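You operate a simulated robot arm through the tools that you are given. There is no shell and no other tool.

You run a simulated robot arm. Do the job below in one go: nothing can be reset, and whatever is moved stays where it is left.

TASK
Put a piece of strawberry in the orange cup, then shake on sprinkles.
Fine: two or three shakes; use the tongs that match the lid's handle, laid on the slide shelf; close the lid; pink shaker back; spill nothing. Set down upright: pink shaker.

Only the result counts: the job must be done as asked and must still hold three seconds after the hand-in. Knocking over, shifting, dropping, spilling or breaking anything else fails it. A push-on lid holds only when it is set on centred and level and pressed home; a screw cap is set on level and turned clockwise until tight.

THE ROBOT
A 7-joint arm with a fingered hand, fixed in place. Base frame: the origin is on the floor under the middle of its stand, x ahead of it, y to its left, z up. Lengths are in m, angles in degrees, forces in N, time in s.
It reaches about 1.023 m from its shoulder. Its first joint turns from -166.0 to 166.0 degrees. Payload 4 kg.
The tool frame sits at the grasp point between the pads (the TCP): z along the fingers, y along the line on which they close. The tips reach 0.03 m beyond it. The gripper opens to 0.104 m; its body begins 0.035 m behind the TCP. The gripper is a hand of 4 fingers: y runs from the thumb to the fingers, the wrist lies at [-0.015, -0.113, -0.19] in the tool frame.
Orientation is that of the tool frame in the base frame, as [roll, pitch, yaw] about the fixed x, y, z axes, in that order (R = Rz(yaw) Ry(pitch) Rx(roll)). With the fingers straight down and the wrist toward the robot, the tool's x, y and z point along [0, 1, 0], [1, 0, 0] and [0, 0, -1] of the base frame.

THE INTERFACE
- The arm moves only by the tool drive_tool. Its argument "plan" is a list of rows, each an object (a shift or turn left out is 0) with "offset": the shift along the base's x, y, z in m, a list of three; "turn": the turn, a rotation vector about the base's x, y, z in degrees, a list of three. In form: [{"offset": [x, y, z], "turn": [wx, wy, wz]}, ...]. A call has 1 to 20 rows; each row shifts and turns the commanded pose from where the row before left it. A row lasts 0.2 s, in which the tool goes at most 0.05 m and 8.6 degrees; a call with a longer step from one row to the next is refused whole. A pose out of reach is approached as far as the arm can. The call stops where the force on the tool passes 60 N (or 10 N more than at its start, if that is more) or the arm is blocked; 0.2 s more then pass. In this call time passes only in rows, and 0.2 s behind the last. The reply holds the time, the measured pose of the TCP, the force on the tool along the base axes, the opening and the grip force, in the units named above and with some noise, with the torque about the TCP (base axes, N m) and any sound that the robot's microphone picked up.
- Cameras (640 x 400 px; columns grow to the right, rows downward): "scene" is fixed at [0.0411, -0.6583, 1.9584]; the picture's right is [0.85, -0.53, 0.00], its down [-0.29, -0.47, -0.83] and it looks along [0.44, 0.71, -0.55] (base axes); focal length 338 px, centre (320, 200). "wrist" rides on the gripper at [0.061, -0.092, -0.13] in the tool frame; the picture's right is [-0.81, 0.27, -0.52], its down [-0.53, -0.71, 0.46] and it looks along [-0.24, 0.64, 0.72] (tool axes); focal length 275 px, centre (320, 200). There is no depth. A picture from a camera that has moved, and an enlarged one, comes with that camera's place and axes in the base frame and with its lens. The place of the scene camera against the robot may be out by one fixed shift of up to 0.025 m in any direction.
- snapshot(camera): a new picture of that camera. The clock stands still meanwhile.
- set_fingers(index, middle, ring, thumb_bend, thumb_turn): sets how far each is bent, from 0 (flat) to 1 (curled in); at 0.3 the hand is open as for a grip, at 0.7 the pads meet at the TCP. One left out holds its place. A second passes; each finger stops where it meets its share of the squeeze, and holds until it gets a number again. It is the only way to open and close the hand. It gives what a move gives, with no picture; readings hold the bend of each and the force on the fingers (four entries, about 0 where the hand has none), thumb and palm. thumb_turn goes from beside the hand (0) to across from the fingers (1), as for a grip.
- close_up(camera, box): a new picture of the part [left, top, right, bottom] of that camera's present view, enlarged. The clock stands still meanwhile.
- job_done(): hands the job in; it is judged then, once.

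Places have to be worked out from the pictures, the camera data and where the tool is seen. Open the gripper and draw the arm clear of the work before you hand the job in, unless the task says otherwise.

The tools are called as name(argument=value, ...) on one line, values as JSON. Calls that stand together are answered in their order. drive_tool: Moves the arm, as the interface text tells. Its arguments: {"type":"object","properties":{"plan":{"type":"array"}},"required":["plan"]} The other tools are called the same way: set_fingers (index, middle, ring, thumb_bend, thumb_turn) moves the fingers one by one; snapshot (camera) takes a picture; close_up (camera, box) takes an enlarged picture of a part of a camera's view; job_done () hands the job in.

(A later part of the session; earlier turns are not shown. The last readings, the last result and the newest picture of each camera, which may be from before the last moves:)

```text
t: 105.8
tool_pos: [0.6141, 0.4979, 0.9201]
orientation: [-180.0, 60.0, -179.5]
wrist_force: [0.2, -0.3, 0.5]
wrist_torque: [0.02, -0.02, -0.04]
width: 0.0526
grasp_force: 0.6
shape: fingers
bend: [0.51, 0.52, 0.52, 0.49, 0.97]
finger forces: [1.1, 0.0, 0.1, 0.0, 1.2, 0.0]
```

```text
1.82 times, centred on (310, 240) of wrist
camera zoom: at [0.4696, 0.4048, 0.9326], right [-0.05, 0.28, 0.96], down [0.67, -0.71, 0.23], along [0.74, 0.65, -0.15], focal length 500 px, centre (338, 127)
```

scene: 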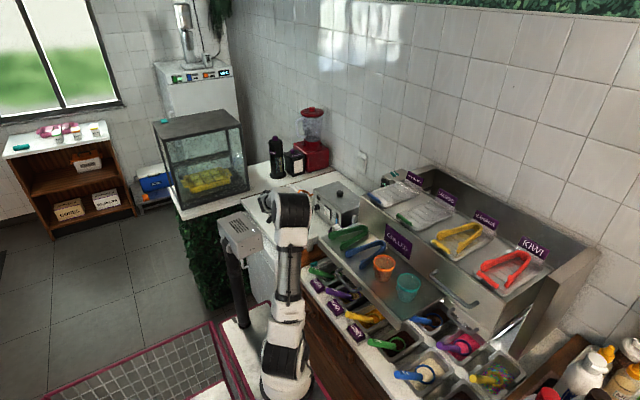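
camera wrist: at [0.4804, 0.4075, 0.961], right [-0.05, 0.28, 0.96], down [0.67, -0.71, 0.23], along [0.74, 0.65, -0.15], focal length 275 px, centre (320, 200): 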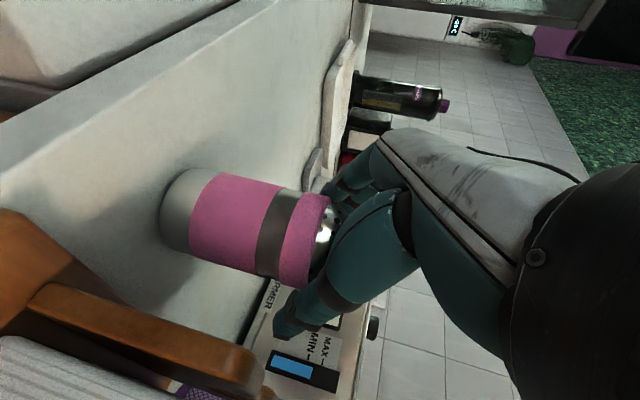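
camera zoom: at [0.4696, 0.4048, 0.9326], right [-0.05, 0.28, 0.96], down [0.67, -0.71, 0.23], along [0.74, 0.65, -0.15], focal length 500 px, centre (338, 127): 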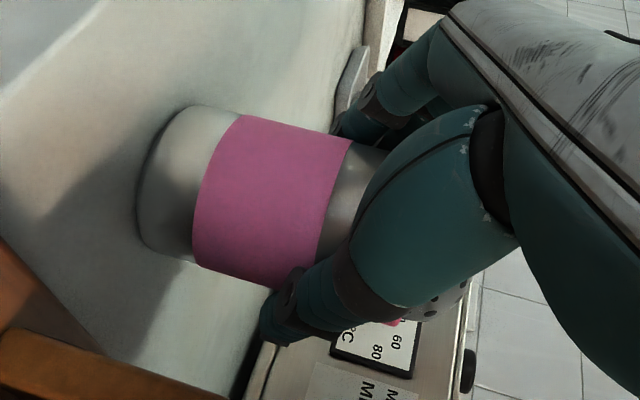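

set_fingers(index=0.55, middle=0.6, ring=0.6, thumb_bend=0.56)

close_up(camera="wrist", box=[200, 130, 420, 350])

```text
t: 106.8
tool_pos: [0.6129, 0.4981, 0.9209]
orientation: [-179.9, 60.1, -179.6]
wrist_force: [0.6, 1.2, 1.7]
wrist_torque: [-0.04, -0.04, -0.02]
width: 0.0504
grasp_force: 6.3
shape: fingers
bend: [0.52, 0.56, 0.59, 0.51, 0.97]
finger forces: [2.8, 2.9, 1.0, 0.0, 6.6, 0.0]
```

```text
1.82 times, centred on (310, 240) of wrist
camera zoom: at [0.4697, 0.4049, 0.9327], right [-0.05, 0.28, 0.96], down [0.67, -0.71, 0.23], along [0.75, 0.65, -0.15], focal length 500 px, centre (338, 127)
```

zoom: 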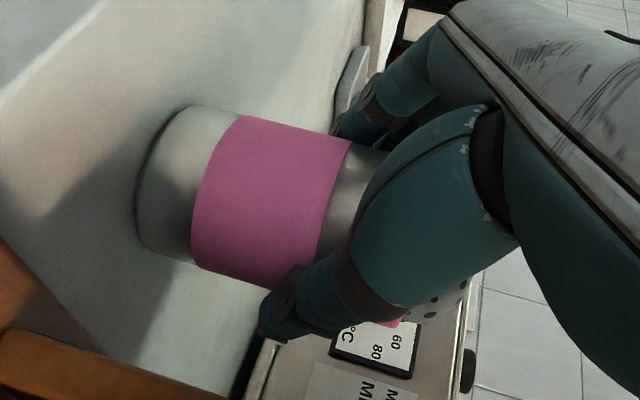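

All three fingers and the thumb now bear on it, balanced. I'll tighten to a firmer grip and then lift a little.

set_fingers(index=0.59, middle=0.64, ring=0.67, thumb_bend=0.65)

drive_tool(plan=[{"offset": [0, 0, 0.008]}, {"offset": [0, 0, 0.015]}, {"offset": [0, 0, 0.02]}])

snapshot(camera="wrist")

```text
t: 107.8
tool_pos: [0.6125, 0.4981, 0.9199]
orientation: [179.9, 60.1, -179.7]
wrist_force: [1.4, 0.4, 4.8]
wrist_torque: [-0.12, -0.04, 0.05]
width: 0.049
grasp_force: 15.2
shape: fingers
bend: [0.53, 0.59, 0.62, 0.52, 0.97]
finger forces: [5.7, 4.4, 4.7, 0.0, 15.8, 0.1]
```

```text
t: 108.6
tool_pos: [0.6122, 0.4984, 0.9623]
orientation: [180.0, 59.9, -179.7]
wrist_force: [0.2, 0.8, -1.5]
wrist_torque: [-0.01, -0.01, -0.04]
width: 0.0488
grasp_force: 13.5
shape: fingers
bend: [0.53, 0.59, 0.63, 0.54, 0.95]
finger forces: [6.3, 3.9, 2.9, 0.0, 14.6, 0.0]
```

```text
taken
camera wrist: at [0.4691, 0.4055, 0.9757], right [-0.04, 0.28, 0.96], down [0.67, -0.71, 0.23], along [0.74, 0.65, -0.15], focal length 275 px, centre (320, 200)
```

wrist: 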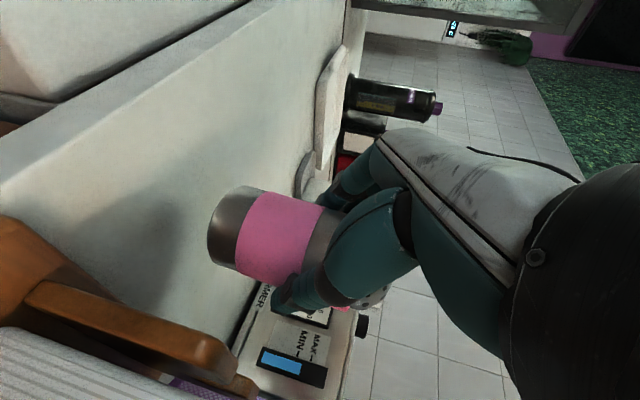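

The shaker is lifted cleanly (grip about 14 N). I'll raise it and carry it upright back toward the cup, keeping this hand orientation.

drive_tool(plan=[{"offset": [0, 0, 0.025]}, {"offset": [0, 0, 0.03]}, {"offset": [0, 0, 0.03]}, {"offset": [0, 0, 0.03]}, {"offset": [0, -0.005, 0.03]}, {"offset": [0, -0.01, 0.03]}, {"offset": [0, -0.02, 0.03]}, {"offset": [0, -0.03, 0.03]}, {"offset": [0, -0.03, 0.03]}, {"offset": [0, -0.03, 0.02]}, {"offset": [0, -0.03, 0.02]}, {"offset": [0, -0.03, 0.02]}])

snapshot(camera="wrist")

snapshot(camera="scene")

```text
t: 111.2
tool_pos: [0.6126, 0.3136, 1.2907]
orientation: [-180.0, 60.0, -179.7]
wrist_force: [-0.2, 0.7, -1.3]
wrist_torque: [0.02, -0.01, 0.01]
width: 0.0489
grasp_force: 14.0
shape: fingers
bend: [0.53, 0.59, 0.63, 0.54, 0.95]
finger forces: [6.2, 4.0, 3.0, 0.0, 14.3, 0.0]
```

```text
taken
camera wrist: at [0.469, 0.2209, 1.3038], right [-0.05, 0.28, 0.96], down [0.67, -0.71, 0.23], along [0.74, 0.65, -0.15], focal length 275 px, centre (320, 200)
```

wrist: 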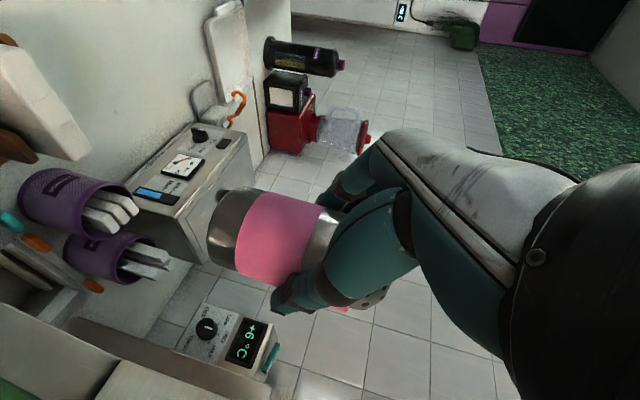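

```text
taken
```

scene: 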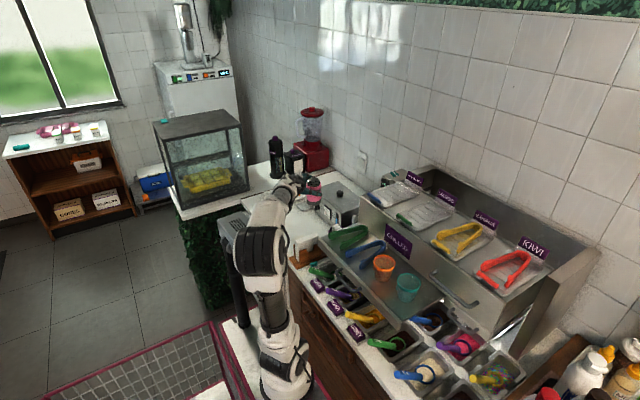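

Shaker held upright, fridge back to +6 °C. Continuing to the cup area.

drive_tool(plan=[{"offset": [0.002, -0.025, 0.003]}, {"offset": [0.003, -0.03, 0.003]}, {"offset": [0.003, -0.035, 0.003]}, {"offset": [0.003, -0.035, 0]}, {"offset": [0.003, -0.035, 0]}, {"offset": [0.003, -0.035, 0]}, {"offset": [0.003, -0.035, 0]}, {"offset": [0.003, -0.035, 0]}, {"offset": [0.002, -0.035, 0]}, {"offset": [0.001, -0.025, 0]}, {"offset": [0.001, -0.015, 0]}])

snapshot(camera="wrist")

snapshot(camera="scene")

```text
t: 113.6
tool_pos: [0.6396, -0.0275, 1.2965]
orientation: [-179.7, 60.0, -179.3]
wrist_force: [0.1, 0.3, -0.5]
wrist_torque: [0.01, -0.02, 0.01]
width: 0.049
grasp_force: 13.9
shape: fingers
bend: [0.53, 0.59, 0.63, 0.54, 0.95]
finger forces: [6.2, 4.0, 2.8, 0.0, 14.5, 0.0]
```

```text
taken
camera wrist: at [0.495, -0.1197, 1.3093], right [-0.05, 0.28, 0.96], down [0.67, -0.71, 0.23], along [0.74, 0.65, -0.15], focal length 275 px, centre (320, 200)
```

wrist: 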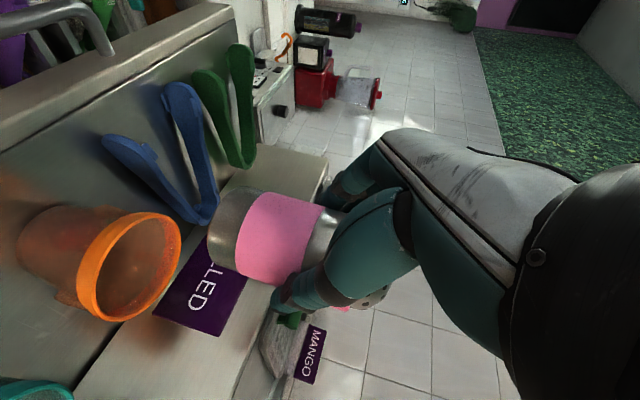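

```text
taken
```

scene: 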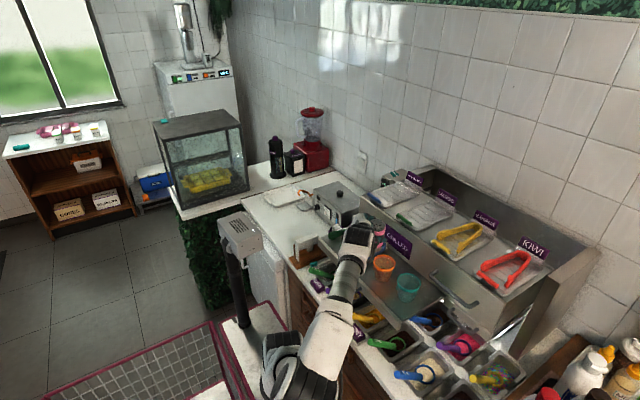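

Now above the cup's left side. I'll begin tilting about the diagonal horizontal axis (top toward the cup), first 60° to check the arm can follow.

drive_tool(plan=[{"offset": [0, 0, 0], "turn": [4, 4, 0]}, {"offset": [0, 0, 0], "turn": [5.3, 5.3, 0]}, {"offset": [0, 0, 0], "turn": [5.3, 5.3, 0]}, {"offset": [0, 0, 0], "turn": [5.3, 5.3, 0]}, {"offset": [0, 0, 0], "turn": [5.3, 5.3, 0]}, {"offset": [0, 0, 0], "turn": [5.3, 5.3, 0]}, {"offset": [0, 0, 0], "turn": [5.3, 5.3, 0]}, {"offset": [0, 0, 0], "turn": [5.3, 5.3, 0]}])

snapshot(camera="wrist")

snapshot(camera="scene")

```text
t: 115.4
tool_pos: [0.6384, -0.0262, 1.2968]
orientation: [142.3, 9.1, 156.2]
wrist_force: [-0.3, 0.2, -3.2]
wrist_torque: [-0.01, -0.01, -0.02]
width: 0.0487
grasp_force: 13.9
shape: fingers
bend: [0.53, 0.59, 0.63, 0.54, 0.95]
finger forces: [6.1, 4.1, 2.9, 0.1, 14.7, 0.0]
```

```text
taken
camera wrist: at [0.5155, -0.1388, 1.3348], right [0.61, -0.38, 0.7], down [0.48, -0.52, -0.7], along [0.63, 0.76, -0.14], focal length 275 px, centre (320, 200)
```

wrist: 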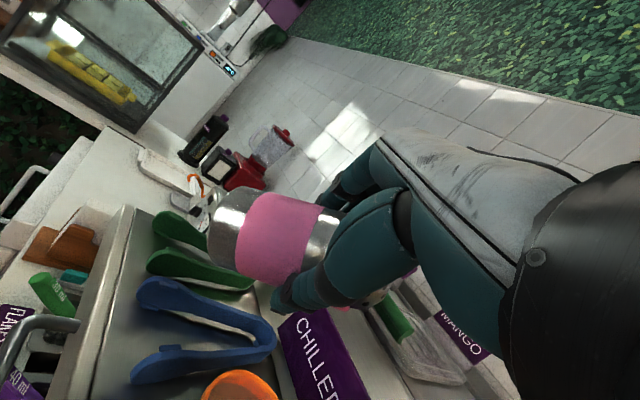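

```text
taken
```

scene: 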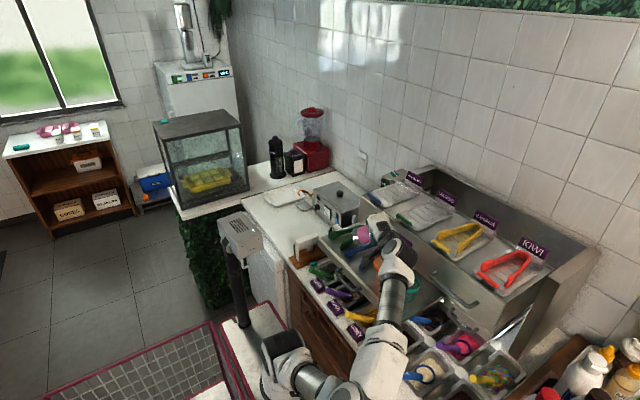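

The arm follows well. Zooming in the scene to check dome versus cup and clearances.

close_up(camera="scene", box=[320, 200, 460, 320])

close_up(camera="scene", box=[240, 260, 460, 400])

```text
3.33 times, centred on (390, 260) of scene
camera zoom: at [0.0411, -0.6583, 1.9584], right [0.85, -0.53, 0.0], down [-0.29, -0.47, -0.83], along [0.44, 0.71, -0.55], focal length 1125 px, centre (87, 0)
```

zoom: 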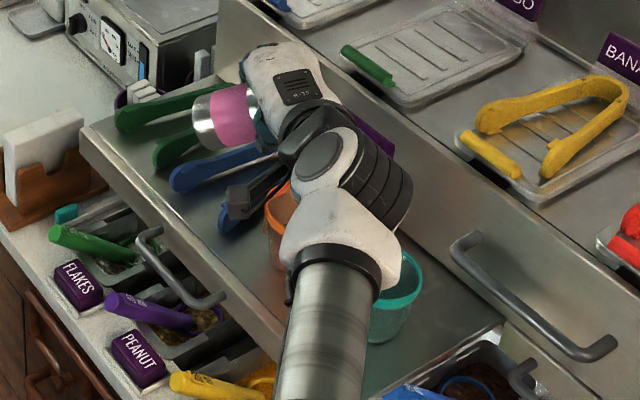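

```text
2.86 times, centred on (350, 330) of scene
camera zoom: at [0.0411, -0.6583, 1.9584], right [0.85, -0.53, 0.0], down [-0.29, -0.47, -0.83], along [0.44, 0.71, -0.55], focal length 964 px, centre (234, -171)
```

zoom: 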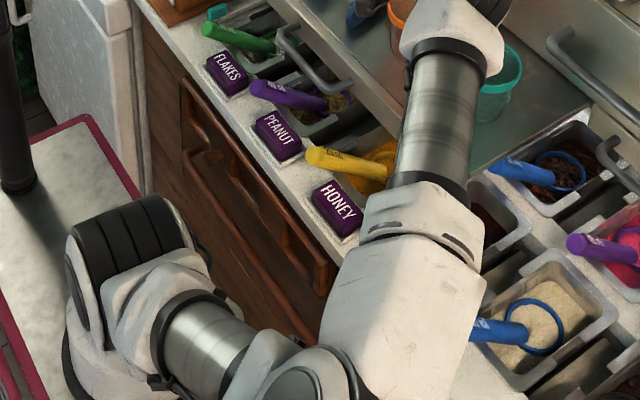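

Clearances are fine. I'll continue to about 88° tilt (still no pour) keeping the dome above the cup, then verify the alignment.

drive_tool(plan=[{"offset": [-0.001, -0.003, -0.005], "turn": [5.3, 5.3, 0]}, {"offset": [-0.001, -0.002, -0.005], "turn": [5.3, 5.3, 0]}, {"offset": [-0.0005, 0.001, -0.002], "turn": [5.3, 5.3, 0]}, {"offset": [-0.0005, 0, -0.002], "turn": [4.5, 4.5, 0]}])

snapshot(camera="wrist")

close_up(camera="scene", box=[320, 200, 460, 320])

```text
t: 116.4
tool_pos: [0.6356, -0.0301, 1.2842]
orientation: [131.7, -17.8, 156.9]
wrist_force: [0.3, -0.4, -2.0]
wrist_torque: [-0.06, -0.02, -0.01]
width: 0.0487
grasp_force: 14.5
shape: fingers
bend: [0.53, 0.59, 0.63, 0.54, 0.95]
finger forces: [5.9, 4.2, 3.0, 0.1, 14.7, 0.1]
```

```text
taken
camera wrist: at [0.525, -0.1562, 1.3203], right [0.79, -0.55, 0.28], down [0.18, -0.22, -0.96], along [0.59, 0.8, -0.08], focal length 275 px, centre (320, 200)
```

wrist: 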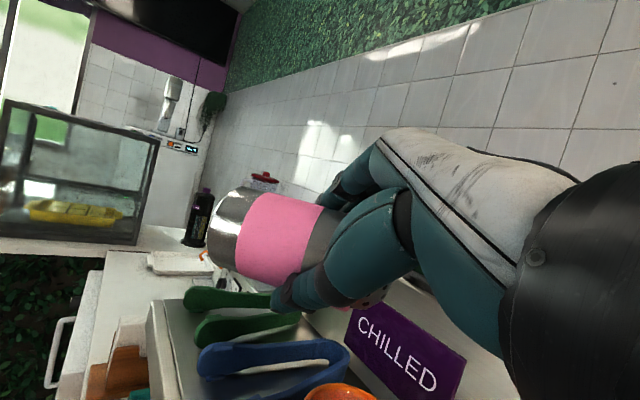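

```text
3.33 times, centred on (390, 260) of scene
camera zoom: at [0.0411, -0.6583, 1.9584], right [0.85, -0.53, 0.0], down [-0.29, -0.47, -0.83], along [0.44, 0.71, -0.55], focal length 1125 px, centre (87, 0)
```

zoom: 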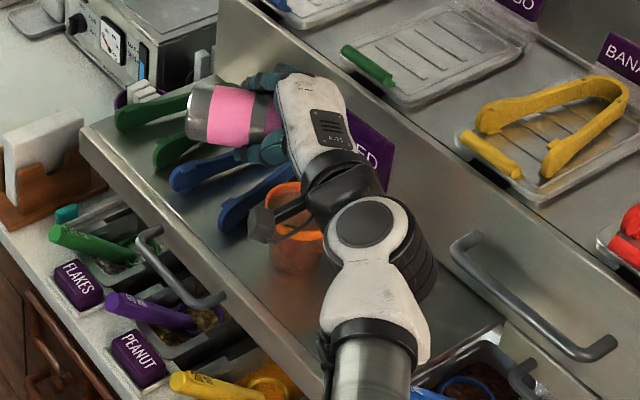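

close_up(camera="wrist", box=[190, 160, 450, 400])

close_up(camera="scene", box=[350, 215, 420, 285])

```text
1.67 times, centred on (320, 280) of wrist
camera zoom: at [0.525, -0.1562, 1.3203], right [0.79, -0.55, 0.28], down [0.18, -0.22, -0.96], along [0.59, 0.8, -0.08], focal length 459 px, centre (320, 67)
```

zoom: 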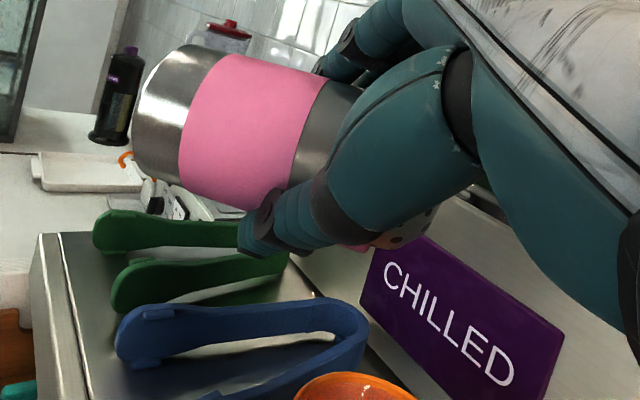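

```text
5.71 times, centred on (385, 250) of scene
camera zoom: at [0.0411, -0.6583, 1.9584], right [0.85, -0.53, 0.0], down [-0.29, -0.47, -0.83], along [0.44, 0.71, -0.55], focal length 1929 px, centre (-51, -86)
```

zoom: 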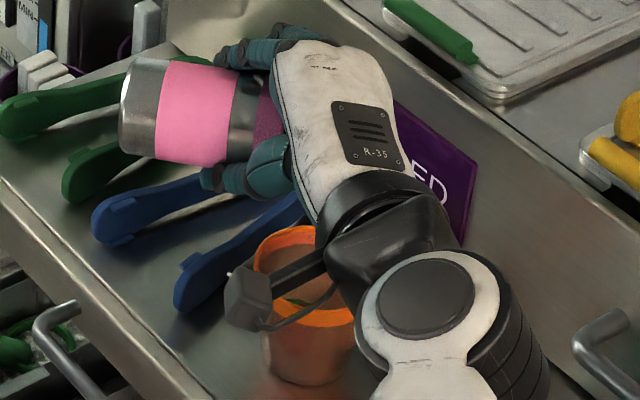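

With this diagonal roll the palm would end up right beside the holes. I'll spin the hand 45° about the shaker's own (now horizontal) axis so the palm comes above it and nothing is below the dome; the tilt stays at about 88°.

drive_tool(plan=[{"offset": [0, 0, 0.002], "turn": [-5.3, 5.3, -0.3]}, {"offset": [0, 0, 0.002], "turn": [-5.3, 5.3, -0.3]}, {"offset": [0, 0, 0.002], "turn": [-5.3, 5.3, -0.3]}, {"offset": [0, 0, 0.002], "turn": [-5.3, 5.3, -0.3]}, {"offset": [0, 0, 0.002], "turn": [-5.3, 5.3, -0.3]}, {"offset": [0, 0, 0.002], "turn": [-5.3, 5.3, -0.3]}])

snapshot(camera="wrist")

close_up(camera="scene", box=[320, 200, 460, 320])

snapshot(camera="scene")

```text
t: 117.8
tool_pos: [0.6365, -0.0333, 1.2949]
orientation: [179.7, -27.1, 135.7]
wrist_force: [0.8, -0.2, -1.7]
wrist_torque: [-0.02, -0.03, 0.04]
width: 0.0489
grasp_force: 13.3
shape: fingers
bend: [0.53, 0.59, 0.63, 0.54, 0.95]
finger forces: [6.3, 4.3, 2.9, 0.1, 14.2, 0.0]
```

```text
taken
camera wrist: at [0.5755, -0.1015, 1.4395], right [0.88, -0.48, 0.09], down [-0.31, -0.69, -0.65], along [0.37, 0.54, -0.75], focal length 275 px, centre (320, 200)
```

wrist: 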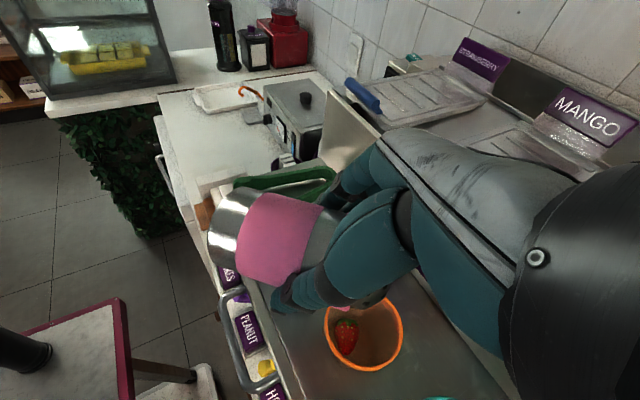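

```text
3.33 times, centred on (390, 260) of scene
camera zoom: at [0.0411, -0.6583, 1.9584], right [0.85, -0.53, 0.0], down [-0.29, -0.47, -0.83], along [0.44, 0.71, -0.55], focal length 1125 px, centre (87, 0)
```

zoom: 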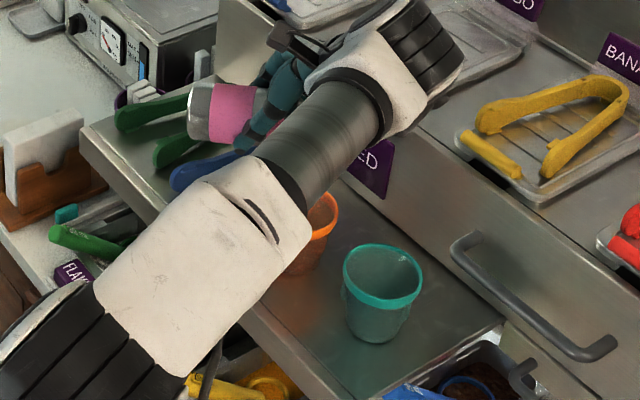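

```text
taken
```

scene: 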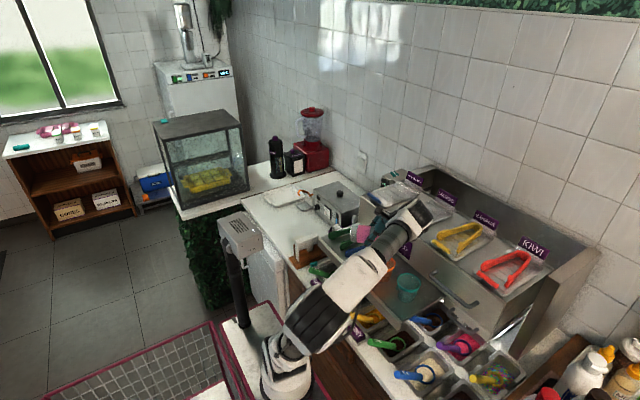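

Now the palm is above and the wrist camera looks right down on the cup with the strawberry. The dome is over the cup centre (about (0.667, −0.064)). I'll continue the pitch slowly past horizontal, keeping the dome over the cup.

drive_tool(plan=[{"offset": [0.0005, -0.0005, -0.004], "turn": [5.2, 5.4, 0]}, {"offset": [0.001, -0.001, -0.004], "turn": [5.2, 5.4, 0]}, {"offset": [0.0015, -0.0015, -0.004], "turn": [5.2, 5.4, 0]}, {"offset": [0.0015, -0.0015, -0.004], "turn": [5.2, 5.4, 0]}])

snapshot(camera="wrist")

close_up(camera="scene", box=[320, 200, 460, 320])

```text
t: 118.8
tool_pos: [0.6413, -0.0349, 1.2787]
orientation: [180.0, -57.3, 135.4]
wrist_force: [0.2, 0.2, -1.4]
wrist_torque: [-0.01, -0.06, 0.01]
width: 0.0489
grasp_force: 13.8
shape: fingers
bend: [0.53, 0.59, 0.63, 0.54, 0.95]
finger forces: [6.2, 4.2, 2.9, 0.0, 14.1, 0.0]
```

```text
taken
camera wrist: at [0.6312, -0.1542, 1.4019], right [0.82, -0.42, -0.4], down [-0.57, -0.44, -0.69], along [0.11, 0.79, -0.6], focal length 275 px, centre (320, 200)
```

wrist: 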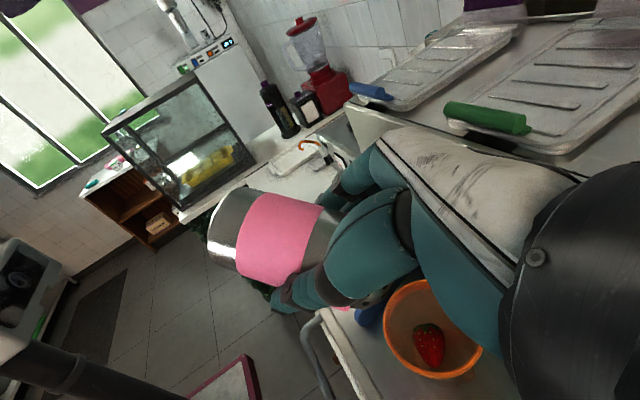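

```text
3.33 times, centred on (390, 260) of scene
camera zoom: at [0.0411, -0.6583, 1.9584], right [0.85, -0.53, 0.0], down [-0.29, -0.47, -0.83], along [0.44, 0.71, -0.55], focal length 1125 px, centre (87, 0)
```

zoom: 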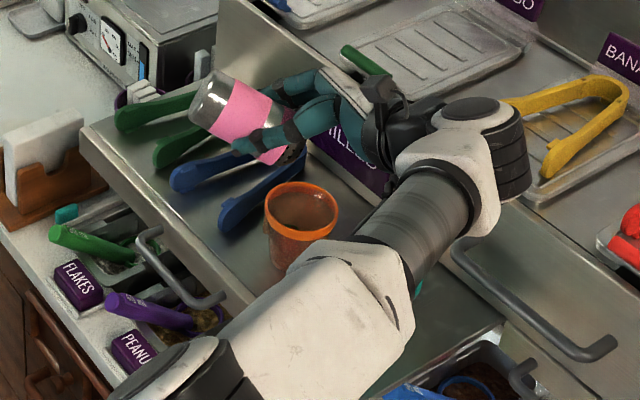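

Tilt is now about 117°. I'll zoom in the scene to see exactly where the dome's holes are relative to the cup.

close_up(camera="scene", box=[355, 210, 425, 290])

close_up(camera="wrist", box=[200, 170, 500, 400])

```text
5.00 times, centred on (390, 250) of scene
camera zoom: at [0.0411, -0.6583, 1.9584], right [0.85, -0.53, 0.0], down [-0.29, -0.47, -0.83], along [0.44, 0.71, -0.55], focal length 1688 px, centre (-30, -50)
```

zoom: 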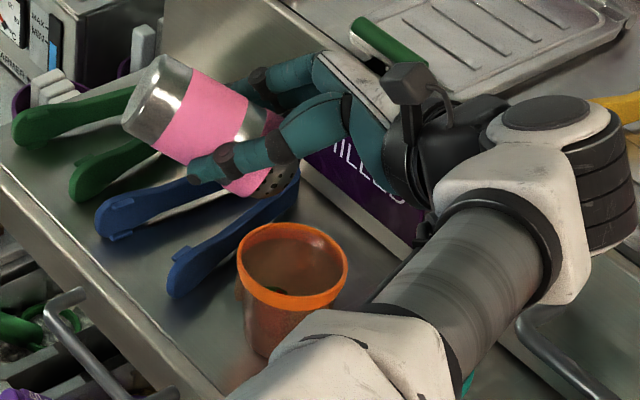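

```text
1.74 times, centred on (350, 285) of wrist
camera zoom: at [0.6312, -0.1542, 1.4019], right [0.82, -0.42, -0.4], down [-0.57, -0.44, -0.69], along [0.11, 0.79, -0.6], focal length 479 px, centre (268, 52)
```

zoom: 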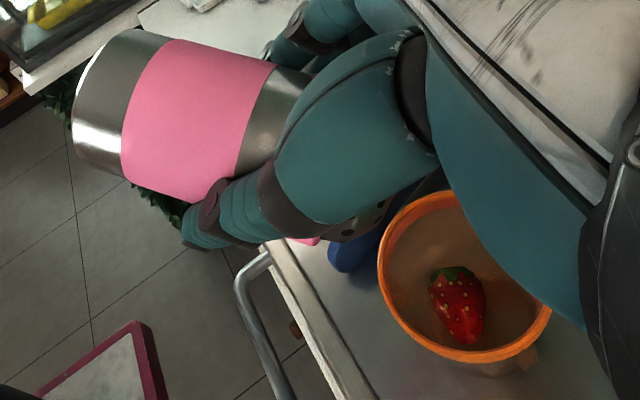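

The dome's drop line is a little left of the cup centre. I'll tilt on to about 140° while shifting the shaker about 11 mm in +x and 14 mm in −y so its holes point into the cup centre.

drive_tool(plan=[{"offset": [0.0045, -0.0055, -0.003], "turn": [5.2, 5.4, 0]}, {"offset": [0.0036, -0.0045, -0.006], "turn": [5.2, 5.4, 0]}, {"offset": [0.003, -0.0038, -0.007], "turn": [5.2, 5.4, 0]}])

close_up(camera="scene", box=[355, 210, 425, 290])

snapshot(camera="wrist")

```text
t: 119.6
tool_pos: [0.6511, -0.0492, 1.2618]
orientation: [-178.3, -79.7, 133.8]
wrist_force: [-0.3, 1.0, -0.7]
wrist_torque: [0.0, 0.01, -0.01]
width: 0.0486
grasp_force: 13.6
shape: fingers
bend: [0.53, 0.59, 0.63, 0.54, 0.95]
finger forces: [6.2, 4.4, 3.1, 0.0, 14.1, 0.1]
```

```text
5.00 times, centred on (390, 250) of scene
camera zoom: at [0.0411, -0.6583, 1.9584], right [0.85, -0.53, 0.0], down [-0.29, -0.47, -0.83], along [0.44, 0.71, -0.55], focal length 1688 px, centre (-30, -50)
```

zoom: 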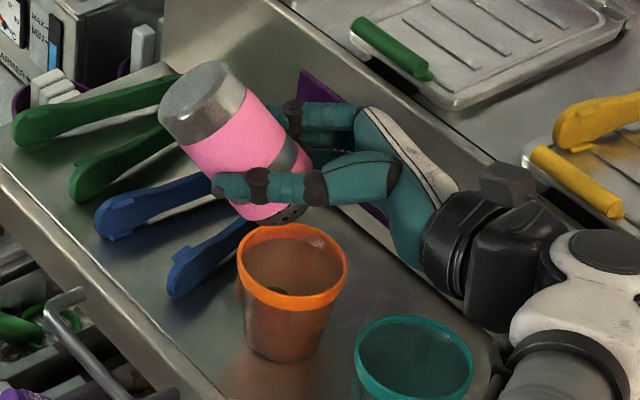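

```text
taken
camera wrist: at [0.6711, -0.1964, 1.3471], right [0.66, -0.26, -0.71], down [-0.75, -0.26, -0.6], along [-0.03, 0.93, -0.37], focal length 275 px, centre (320, 200)
```

wrist: 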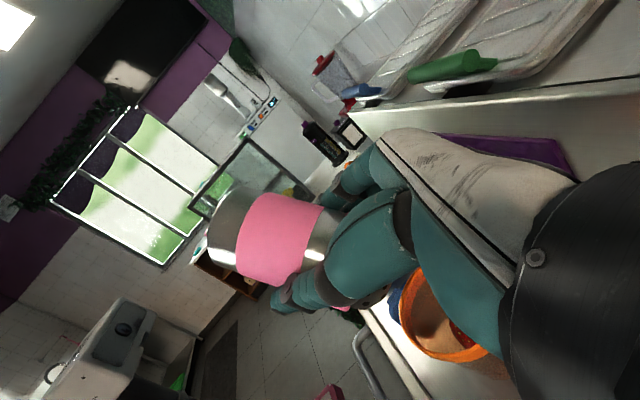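

The shaker is inverted right over the cup, about 140° tilt. Zooming both views to fine-tune alignment before shaking.

close_up(camera="wrist", box=[260, 220, 540, 400])

close_up(camera="scene", box=[365, 230, 415, 280])

```text
2.22 times, centred on (400, 310) of wrist
camera zoom: at [0.6711, -0.1964, 1.3471], right [0.66, -0.26, -0.71], down [-0.75, -0.26, -0.6], along [-0.03, 0.93, -0.37], focal length 612 px, centre (142, -44)
```

zoom: 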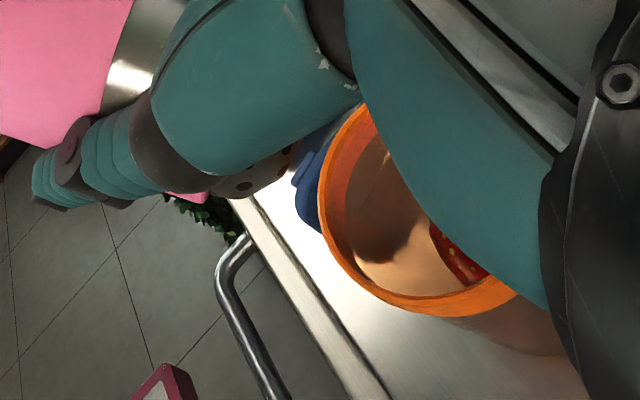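

```text
8.00 times, centred on (390, 255) of scene
camera zoom: at [0.0411, -0.6583, 1.9584], right [0.85, -0.53, 0.0], down [-0.29, -0.47, -0.83], along [0.44, 0.71, -0.55], focal length 2700 px, centre (-240, -240)
```

zoom: 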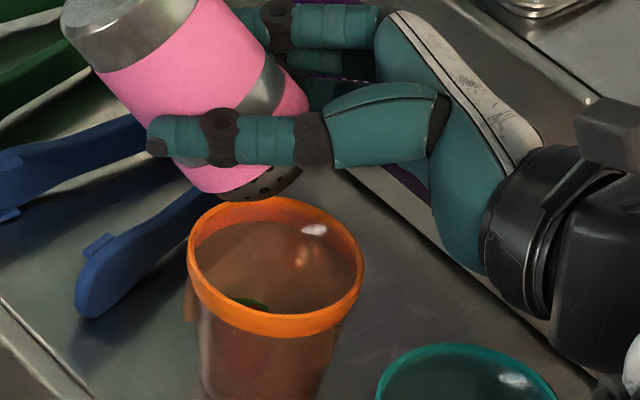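

Both views agree the dome is about 1 cm short in +x. I'll shift +12 mm in x and re-check.

drive_tool(plan=[{"offset": [0.006, -0.001, 0]}, {"offset": [0.006, -0.001, 0]}])

close_up(camera="scene", box=[365, 230, 415, 280])

close_up(camera="wrist", box=[260, 220, 540, 400])

```text
t: 120.2
tool_pos: [0.664, -0.0513, 1.2636]
orientation: [-178.5, -79.5, 134.0]
wrist_force: [0.7, -0.1, -1.3]
wrist_torque: [-0.01, -0.01, 0.04]
width: 0.0486
grasp_force: 14.6
shape: fingers
bend: [0.53, 0.59, 0.63, 0.54, 0.95]
finger forces: [6.2, 4.3, 2.9, 0.0, 14.1, 0.1]
```

```text
8.00 times, centred on (390, 255) of scene
camera zoom: at [0.0411, -0.6583, 1.9584], right [0.85, -0.53, 0.0], down [-0.29, -0.47, -0.83], along [0.44, 0.71, -0.55], focal length 2700 px, centre (-240, -240)
```

zoom: 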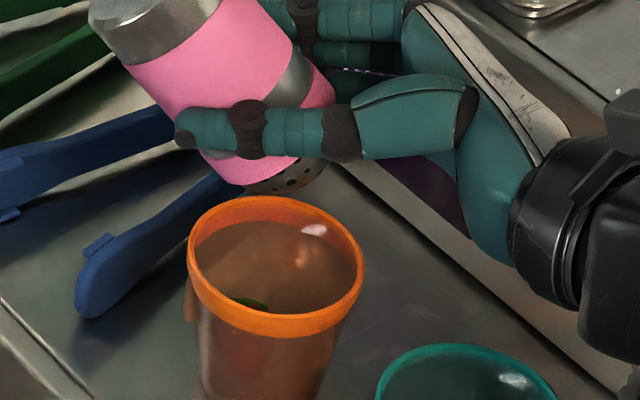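

```text
2.22 times, centred on (400, 310) of wrist
camera zoom: at [0.6829, -0.1988, 1.3476], right [0.66, -0.26, -0.7], down [-0.75, -0.26, -0.6], along [-0.03, 0.93, -0.37], focal length 612 px, centre (142, -44)
```

zoom: 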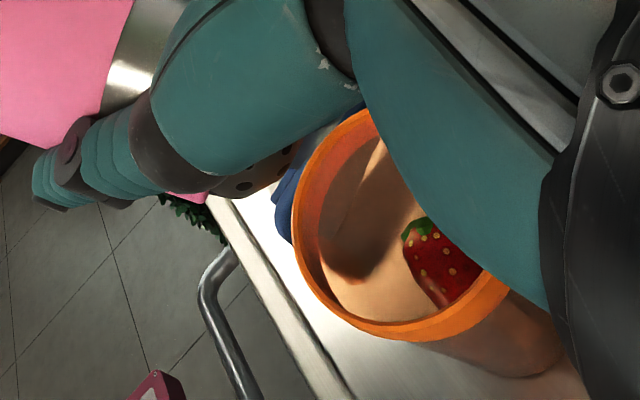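

Drop point and cup centre now agree within a few millimetres; I'll nudge y by +5 mm, then do one shake (up 45 mm, down 45 mm) and look at the result.

drive_tool(plan=[{"offset": [0, 0.005, 0]}, {"offset": [0, 0, 0]}, {"offset": [0, 0, 0.045]}, {"offset": [0, 0, -0.045]}, {"offset": [0, 0, 0]}])

close_up(camera="scene", box=[365, 230, 415, 280])

close_up(camera="wrist", box=[260, 220, 540, 400])

```text
t: 121.4
tool_pos: [0.6651, -0.0446, 1.2625]
orientation: [-178.8, -79.6, 134.3]
wrist_force: [0.3, -0.4, -1.6]
wrist_torque: [-0.03, -0.04, 0.02]
width: 0.0487
grasp_force: 13.9
shape: fingers
bend: [0.53, 0.59, 0.63, 0.54, 0.95]
finger forces: [6.4, 4.3, 3.0, 0.0, 14.2, 0.0]
```

```text
8.00 times, centred on (390, 255) of scene
camera zoom: at [0.0411, -0.6583, 1.9584], right [0.85, -0.53, 0.0], down [-0.29, -0.47, -0.83], along [0.44, 0.71, -0.55], focal length 2700 px, centre (-240, -240)
```

zoom: 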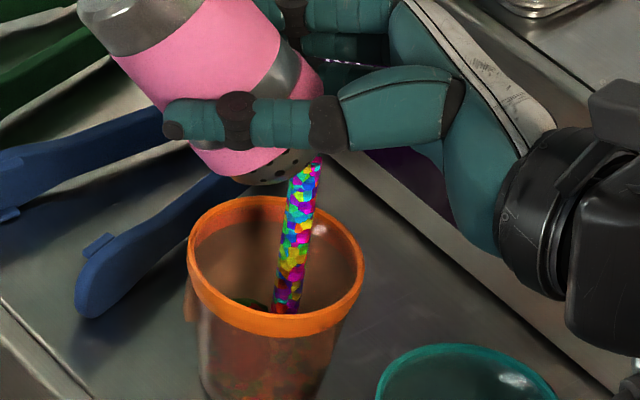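

```text
2.22 times, centred on (400, 310) of wrist
camera zoom: at [0.6829, -0.1917, 1.347], right [0.66, -0.26, -0.7], down [-0.75, -0.26, -0.6], along [-0.03, 0.93, -0.37], focal length 612 px, centre (142, -44)
```

zoom: 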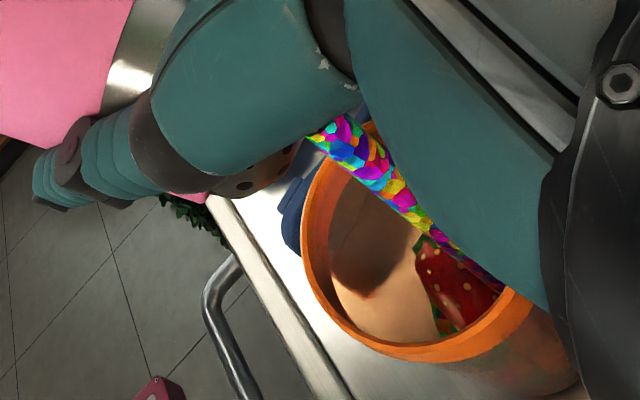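

The first shake released a column of sprinkles straight into the cup, on the strawberry. I'll do a second shake the same way.

drive_tool(plan=[{"offset": [-0.003, 0, 0.045]}, {"offset": [0, 0, -0.045]}, {"offset": [0, 0, 0]}])

close_up(camera="scene", box=[365, 230, 415, 280])

close_up(camera="wrist", box=[260, 220, 540, 400])

```text
t: 122.2
tool_pos: [0.6612, -0.0445, 1.2636]
orientation: [-179.0, -79.6, 134.5]
wrist_force: [0.0, 0.2, -2.0]
wrist_torque: [-0.01, -0.02, 0.07]
width: 0.0489
grasp_force: 14.2
shape: fingers
bend: [0.53, 0.59, 0.63, 0.54, 0.95]
finger forces: [6.3, 4.3, 3.0, 0.0, 14.3, 0.0]
```

```text
8.00 times, centred on (390, 255) of scene
camera zoom: at [0.0411, -0.6583, 1.9584], right [0.85, -0.53, 0.0], down [-0.29, -0.47, -0.83], along [0.44, 0.71, -0.55], focal length 2700 px, centre (-240, -240)
```

zoom: 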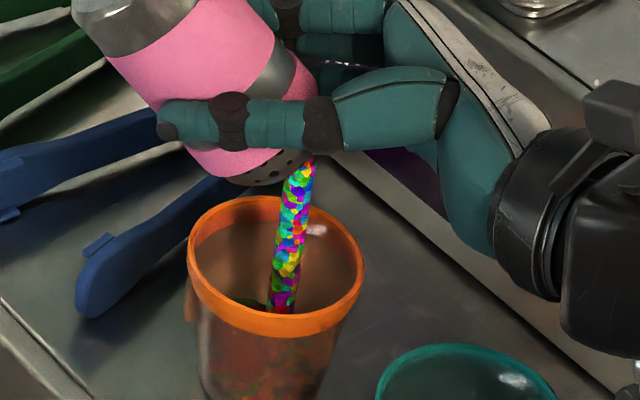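

```text
2.22 times, centred on (400, 310) of wrist
camera zoom: at [0.6796, -0.1918, 1.3483], right [0.66, -0.26, -0.7], down [-0.75, -0.26, -0.6], along [-0.03, 0.93, -0.37], focal length 612 px, centre (142, -44)
```

zoom: 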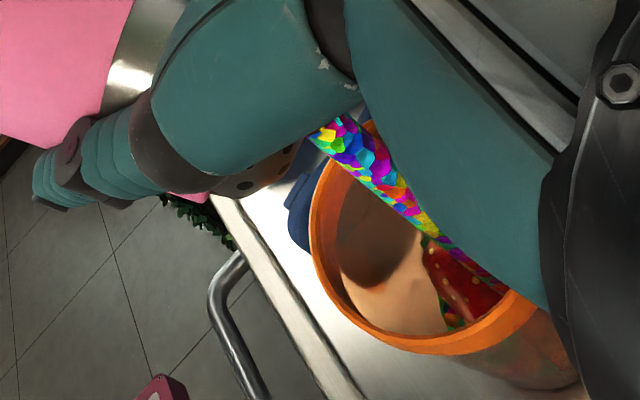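

Two shakes have both landed in the cup. I'll hold still briefly to let the flow stop before tilting back.

drive_tool(plan=[{"offset": [0, 0, 0]}, {"offset": [0, 0, 0]}, {"offset": [0, 0, 0]}])

close_up(camera="scene", box=[365, 230, 415, 280])

```text
t: 123.0
tool_pos: [0.6597, -0.0455, 1.2646]
orientation: [-178.9, -79.5, 134.3]
wrist_force: [0.3, -0.4, -1.5]
wrist_torque: [-0.03, -0.01, 0.04]
width: 0.0486
grasp_force: 14.1
shape: fingers
bend: [0.53, 0.59, 0.63, 0.54, 0.95]
finger forces: [6.3, 4.3, 3.0, 0.0, 14.2, 0.0]
```

```text
8.00 times, centred on (390, 255) of scene
camera zoom: at [0.0411, -0.6583, 1.9584], right [0.85, -0.53, 0.0], down [-0.29, -0.47, -0.83], along [0.44, 0.71, -0.55], focal length 2700 px, centre (-240, -240)
```

zoom: 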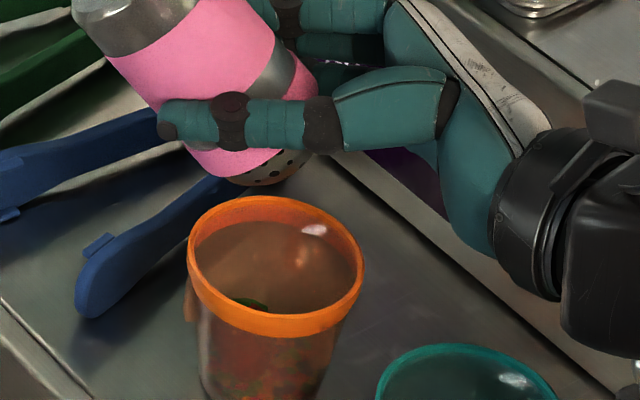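

The flow has stopped; nothing landed outside. I'll tilt the shaker back along the same path, keeping the dome over the cup until it is past horizontal.

drive_tool(plan=[{"offset": [-0.002, 0.0035, 0.0047], "turn": [-5.2, -5.4, 0]}, {"offset": [-0.002, 0.0035, 0.0047], "turn": [-5.2, -5.4, 0]}, {"offset": [-0.002, 0.0035, 0.0047], "turn": [-5.2, -5.4, 0]}, {"offset": [-0.0012, 0.001, 0.004], "turn": [-5.2, -5.4, 0]}, {"offset": [-0.0012, 0.001, 0.004], "turn": [-5.2, -5.4, 0]}, {"offset": [-0.0012, 0.0005, 0.004], "turn": [-5.2, -5.4, 0]}, {"offset": [-0.001, 0, 0.004], "turn": [-5.2, -5.4, 0]}])

snapshot(camera="wrist")

close_up(camera="scene", box=[320, 200, 460, 320])

```text
t: 124.6
tool_pos: [0.6516, -0.0346, 1.2932]
orientation: [179.5, -27.0, 135.8]
wrist_force: [0.2, -0.2, -1.1]
wrist_torque: [0.01, 0.02, -0.01]
width: 0.0486
grasp_force: 13.9
shape: fingers
bend: [0.53, 0.59, 0.63, 0.54, 0.95]
finger forces: [6.3, 4.4, 2.9, 0.0, 14.2, 0.1]
```

```text
taken
camera wrist: at [0.5894, -0.1029, 1.4371], right [0.88, -0.47, 0.09], down [-0.31, -0.69, -0.65], along [0.37, 0.54, -0.75], focal length 275 px, centre (320, 200)
```

wrist: 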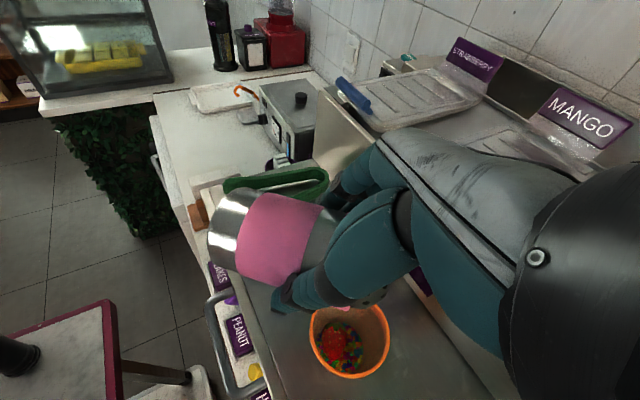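

```text
3.33 times, centred on (390, 260) of scene
camera zoom: at [0.0411, -0.6583, 1.9584], right [0.85, -0.53, 0.0], down [-0.29, -0.47, -0.83], along [0.44, 0.71, -0.55], focal length 1125 px, centre (87, 0)
```

zoom: 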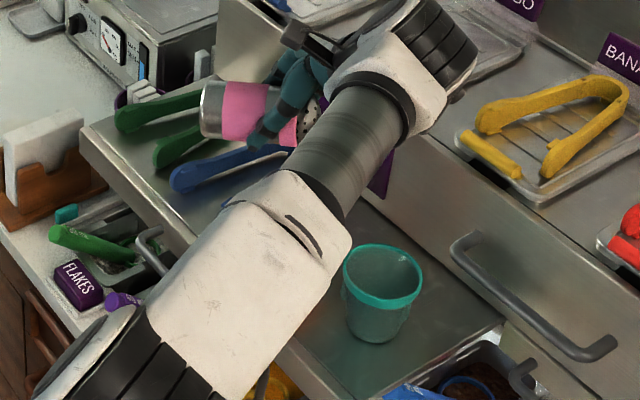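

Sprinkles are around the strawberry, all inside the cup. I'll now retrace the remaining rotations back to upright.

drive_tool(plan=[{"offset": [-0.002, 0, 0], "turn": [5.3, -5.3, 0.3]}, {"offset": [-0.002, 0, -0.002], "turn": [5.3, -5.3, 0.3]}, {"offset": [-0.002, 0, -0.002], "turn": [5.3, -5.3, 0.3]}, {"offset": [-0.002, 0, -0.002], "turn": [5.3, -5.3, 0.3]}, {"offset": [-0.002, 0.001, -0.002], "turn": [5.3, -5.3, 0.3]}, {"offset": [-0.002, 0.001, 0], "turn": [5.3, -5.3, 0.3]}, {"offset": [0, 0, 0.002], "turn": [-5.3, -5.3, 0]}, {"offset": [0, 0.001, 0.002], "turn": [-5.3, -5.3, 0]}, {"offset": [0, 0.001, 0.003], "turn": [-5.3, -5.3, 0]}, {"offset": [0, 0.001, 0.003], "turn": [-5.3, -5.3, 0]}, {"offset": [0, 0.001, 0.003], "turn": [-5.3, -5.3, 0]}, {"offset": [0, 0, 0], "turn": [-5.3, -5.3, 0]}, {"offset": [0, 0, 0], "turn": [-5.3, -5.3, 0]}, {"offset": [0, 0, 0], "turn": [-5.3, -5.3, 0]}, {"offset": [0, 0, 0], "turn": [-5.3, -5.3, 0]}, {"offset": [0, 0, 0], "turn": [-5.3, -5.3, 0]}])

snapshot(camera="wrist")

snapshot(camera="scene")

```text
t: 128.0
tool_pos: [0.6386, -0.0266, 1.2978]
orientation: [166.6, 50.9, 169.3]
wrist_force: [0.3, 0.1, -0.5]
wrist_torque: [-0.02, 0.02, 0.02]
width: 0.0486
grasp_force: 13.5
shape: fingers
bend: [0.53, 0.59, 0.63, 0.54, 0.95]
finger forces: [6.2, 4.0, 2.8, 0.1, 14.4, 0.1]
```

```text
taken
camera wrist: at [0.4977, -0.1224, 1.3183], right [0.1, 0.13, 0.99], down [0.68, -0.73, 0.03], along [0.72, 0.67, -0.16], focal length 275 px, centre (320, 200)
```

wrist: 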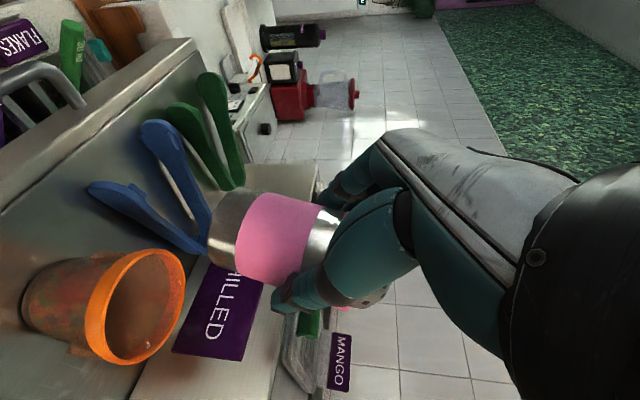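

```text
taken
```

scene: 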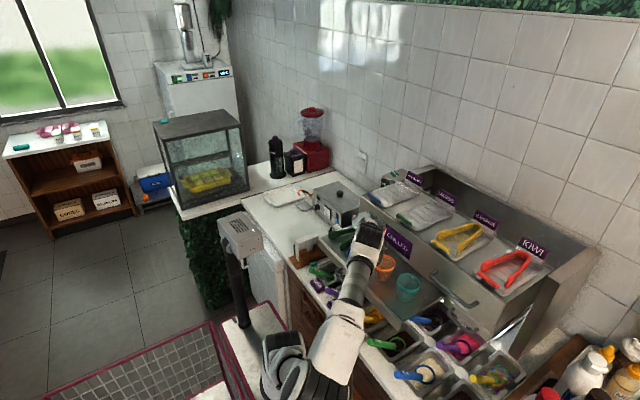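

About 13° of tilt remain. Finishing the return to upright.

drive_tool(plan=[{"offset": [0, 0, 0], "turn": [-4.6, -4.6, 0]}, {"offset": [0, 0, 0], "turn": [-4.6, -4.6, 0]}])

```text
t: 128.6
tool_pos: [0.6395, -0.028, 1.2988]
orientation: [-178.5, 60.8, -178.3]
wrist_force: [0.9, -0.2, -1.4]
wrist_torque: [0.03, 0.01, 0.02]
width: 0.0487
grasp_force: 13.9
shape: fingers
bend: [0.53, 0.59, 0.63, 0.54, 0.95]
finger forces: [6.3, 4.3, 2.8, 0.0, 14.2, 0.1]
```

Upright again within about 1°. I'll carry it back along the same route, trimming the 1° error on the way.

drive_tool(plan=[{"offset": [-0.0024, 0.015, 0], "turn": [0.4, 0.4, 0]}, {"offset": [-0.0024, 0.025, 0], "turn": [0.4, 0.4, 0]}, {"offset": [-0.0025, 0.035, 0]}, {"offset": [-0.0025, 0.035, 0]}, {"offset": [-0.0025, 0.035, 0]}, {"offset": [-0.0025, 0.035, 0]}, {"offset": [-0.0025, 0.035, 0]}, {"offset": [-0.0025, 0.035, -0.002]}, {"offset": [-0.0024, 0.035, -0.002]}, {"offset": [-0.0024, 0.03, -0.002]}, {"offset": [-0.0023, 0.0266, -0.002]}])

snapshot(camera="wrist")

snapshot(camera="scene")

```text
t: 131.0
tool_pos: [0.6117, 0.3152, 1.2888]
orientation: [-180.0, 59.9, -179.7]
wrist_force: [-0.3, 0.5, -1.0]
wrist_torque: [-0.02, 0.01, -0.03]
width: 0.0486
grasp_force: 13.9
shape: fingers
bend: [0.53, 0.59, 0.63, 0.55, 0.95]
finger forces: [6.4, 4.2, 2.7, 0.0, 14.5, 0.0]
```

```text
taken
camera wrist: at [0.4676, 0.2225, 1.3019], right [-0.04, 0.27, 0.96], down [0.66, -0.71, 0.23], along [0.75, 0.65, -0.15], focal length 275 px, centre (320, 200)
```

wrist: 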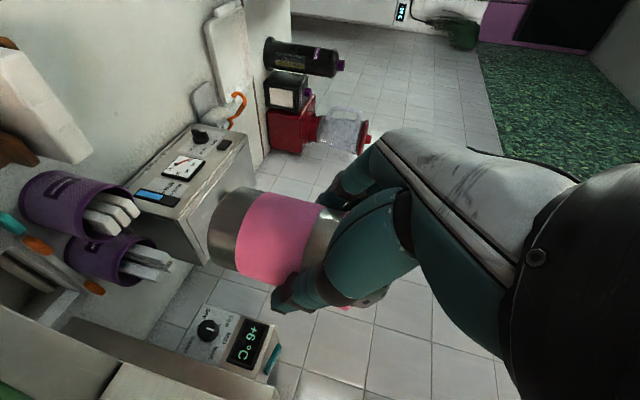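

```text
taken
```

scene: 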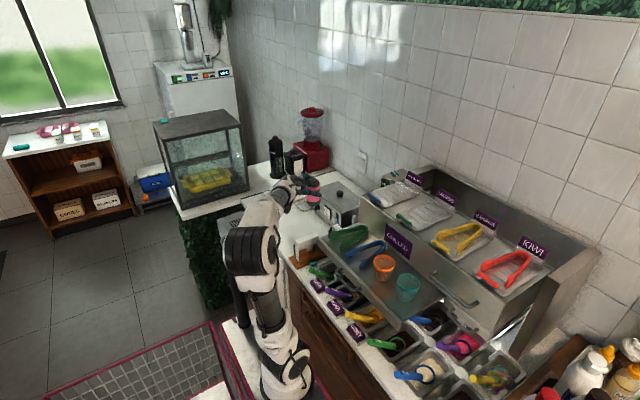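

Retracing the approach to the shaker's spot (TCP was (0.6125, 0.498, 0.920) when it stood there).

drive_tool(plan=[{"offset": [0, 0.02, -0.015]}, {"offset": [0, 0.03, -0.02]}, {"offset": [0, 0.03, -0.025]}, {"offset": [0, 0.03, -0.03]}, {"offset": [0, 0.03, -0.03]}, {"offset": [0, 0.025, -0.03]}, {"offset": [0, 0.013, -0.03]}, {"offset": [0, 0.005, -0.03]}])

snapshot(camera="wrist")

close_up(camera="scene", box=[220, 160, 360, 280])

```text
t: 132.9
tool_pos: [0.6281, 0.4854, 1.151]
orientation: [164.2, 56.1, 166.1]
wrist_force: [0.2, 0.7, -0.9]
wrist_torque: [-0.02, 0.02, 0.02]
width: 0.0483
grasp_force: 13.6
shape: fingers
bend: [0.53, 0.59, 0.63, 0.55, 0.95]
finger forces: [6.4, 4.3, 2.6, 0.0, 14.4, 0.1]
stopped in row 8: the arm was blocked; the commanded pose is now the measured one
```

```text
taken
camera wrist: at [0.4833, 0.3933, 1.1566], right [0.01, 0.13, 0.99], down [0.66, -0.74, 0.09], along [0.75, 0.66, -0.09], focal length 275 px, centre (320, 200)
```

wrist: 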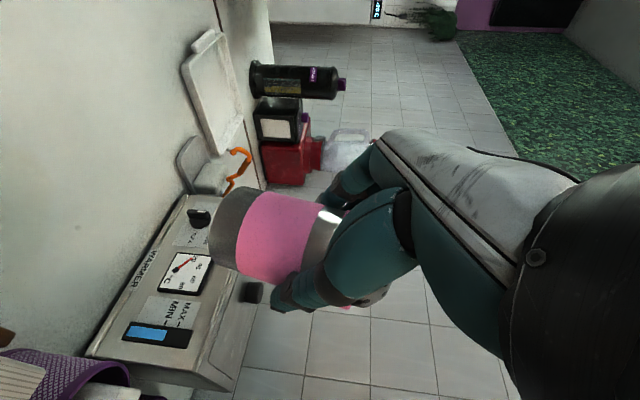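

```text
3.33 times, centred on (290, 220) of scene
camera zoom: at [0.0411, -0.6583, 1.9584], right [0.85, -0.53, 0.0], down [-0.29, -0.47, -0.83], along [0.44, 0.71, -0.55], focal length 1125 px, centre (420, 133)
```

zoom: 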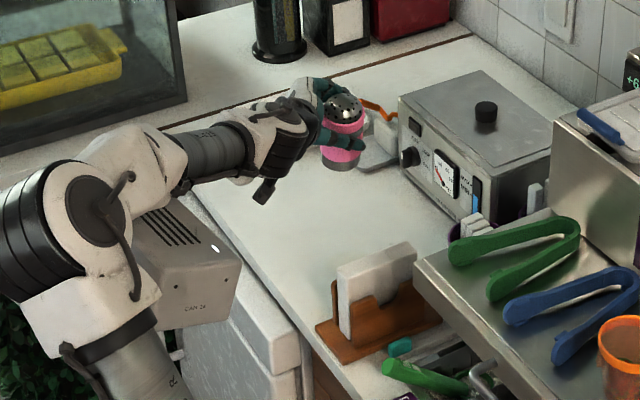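

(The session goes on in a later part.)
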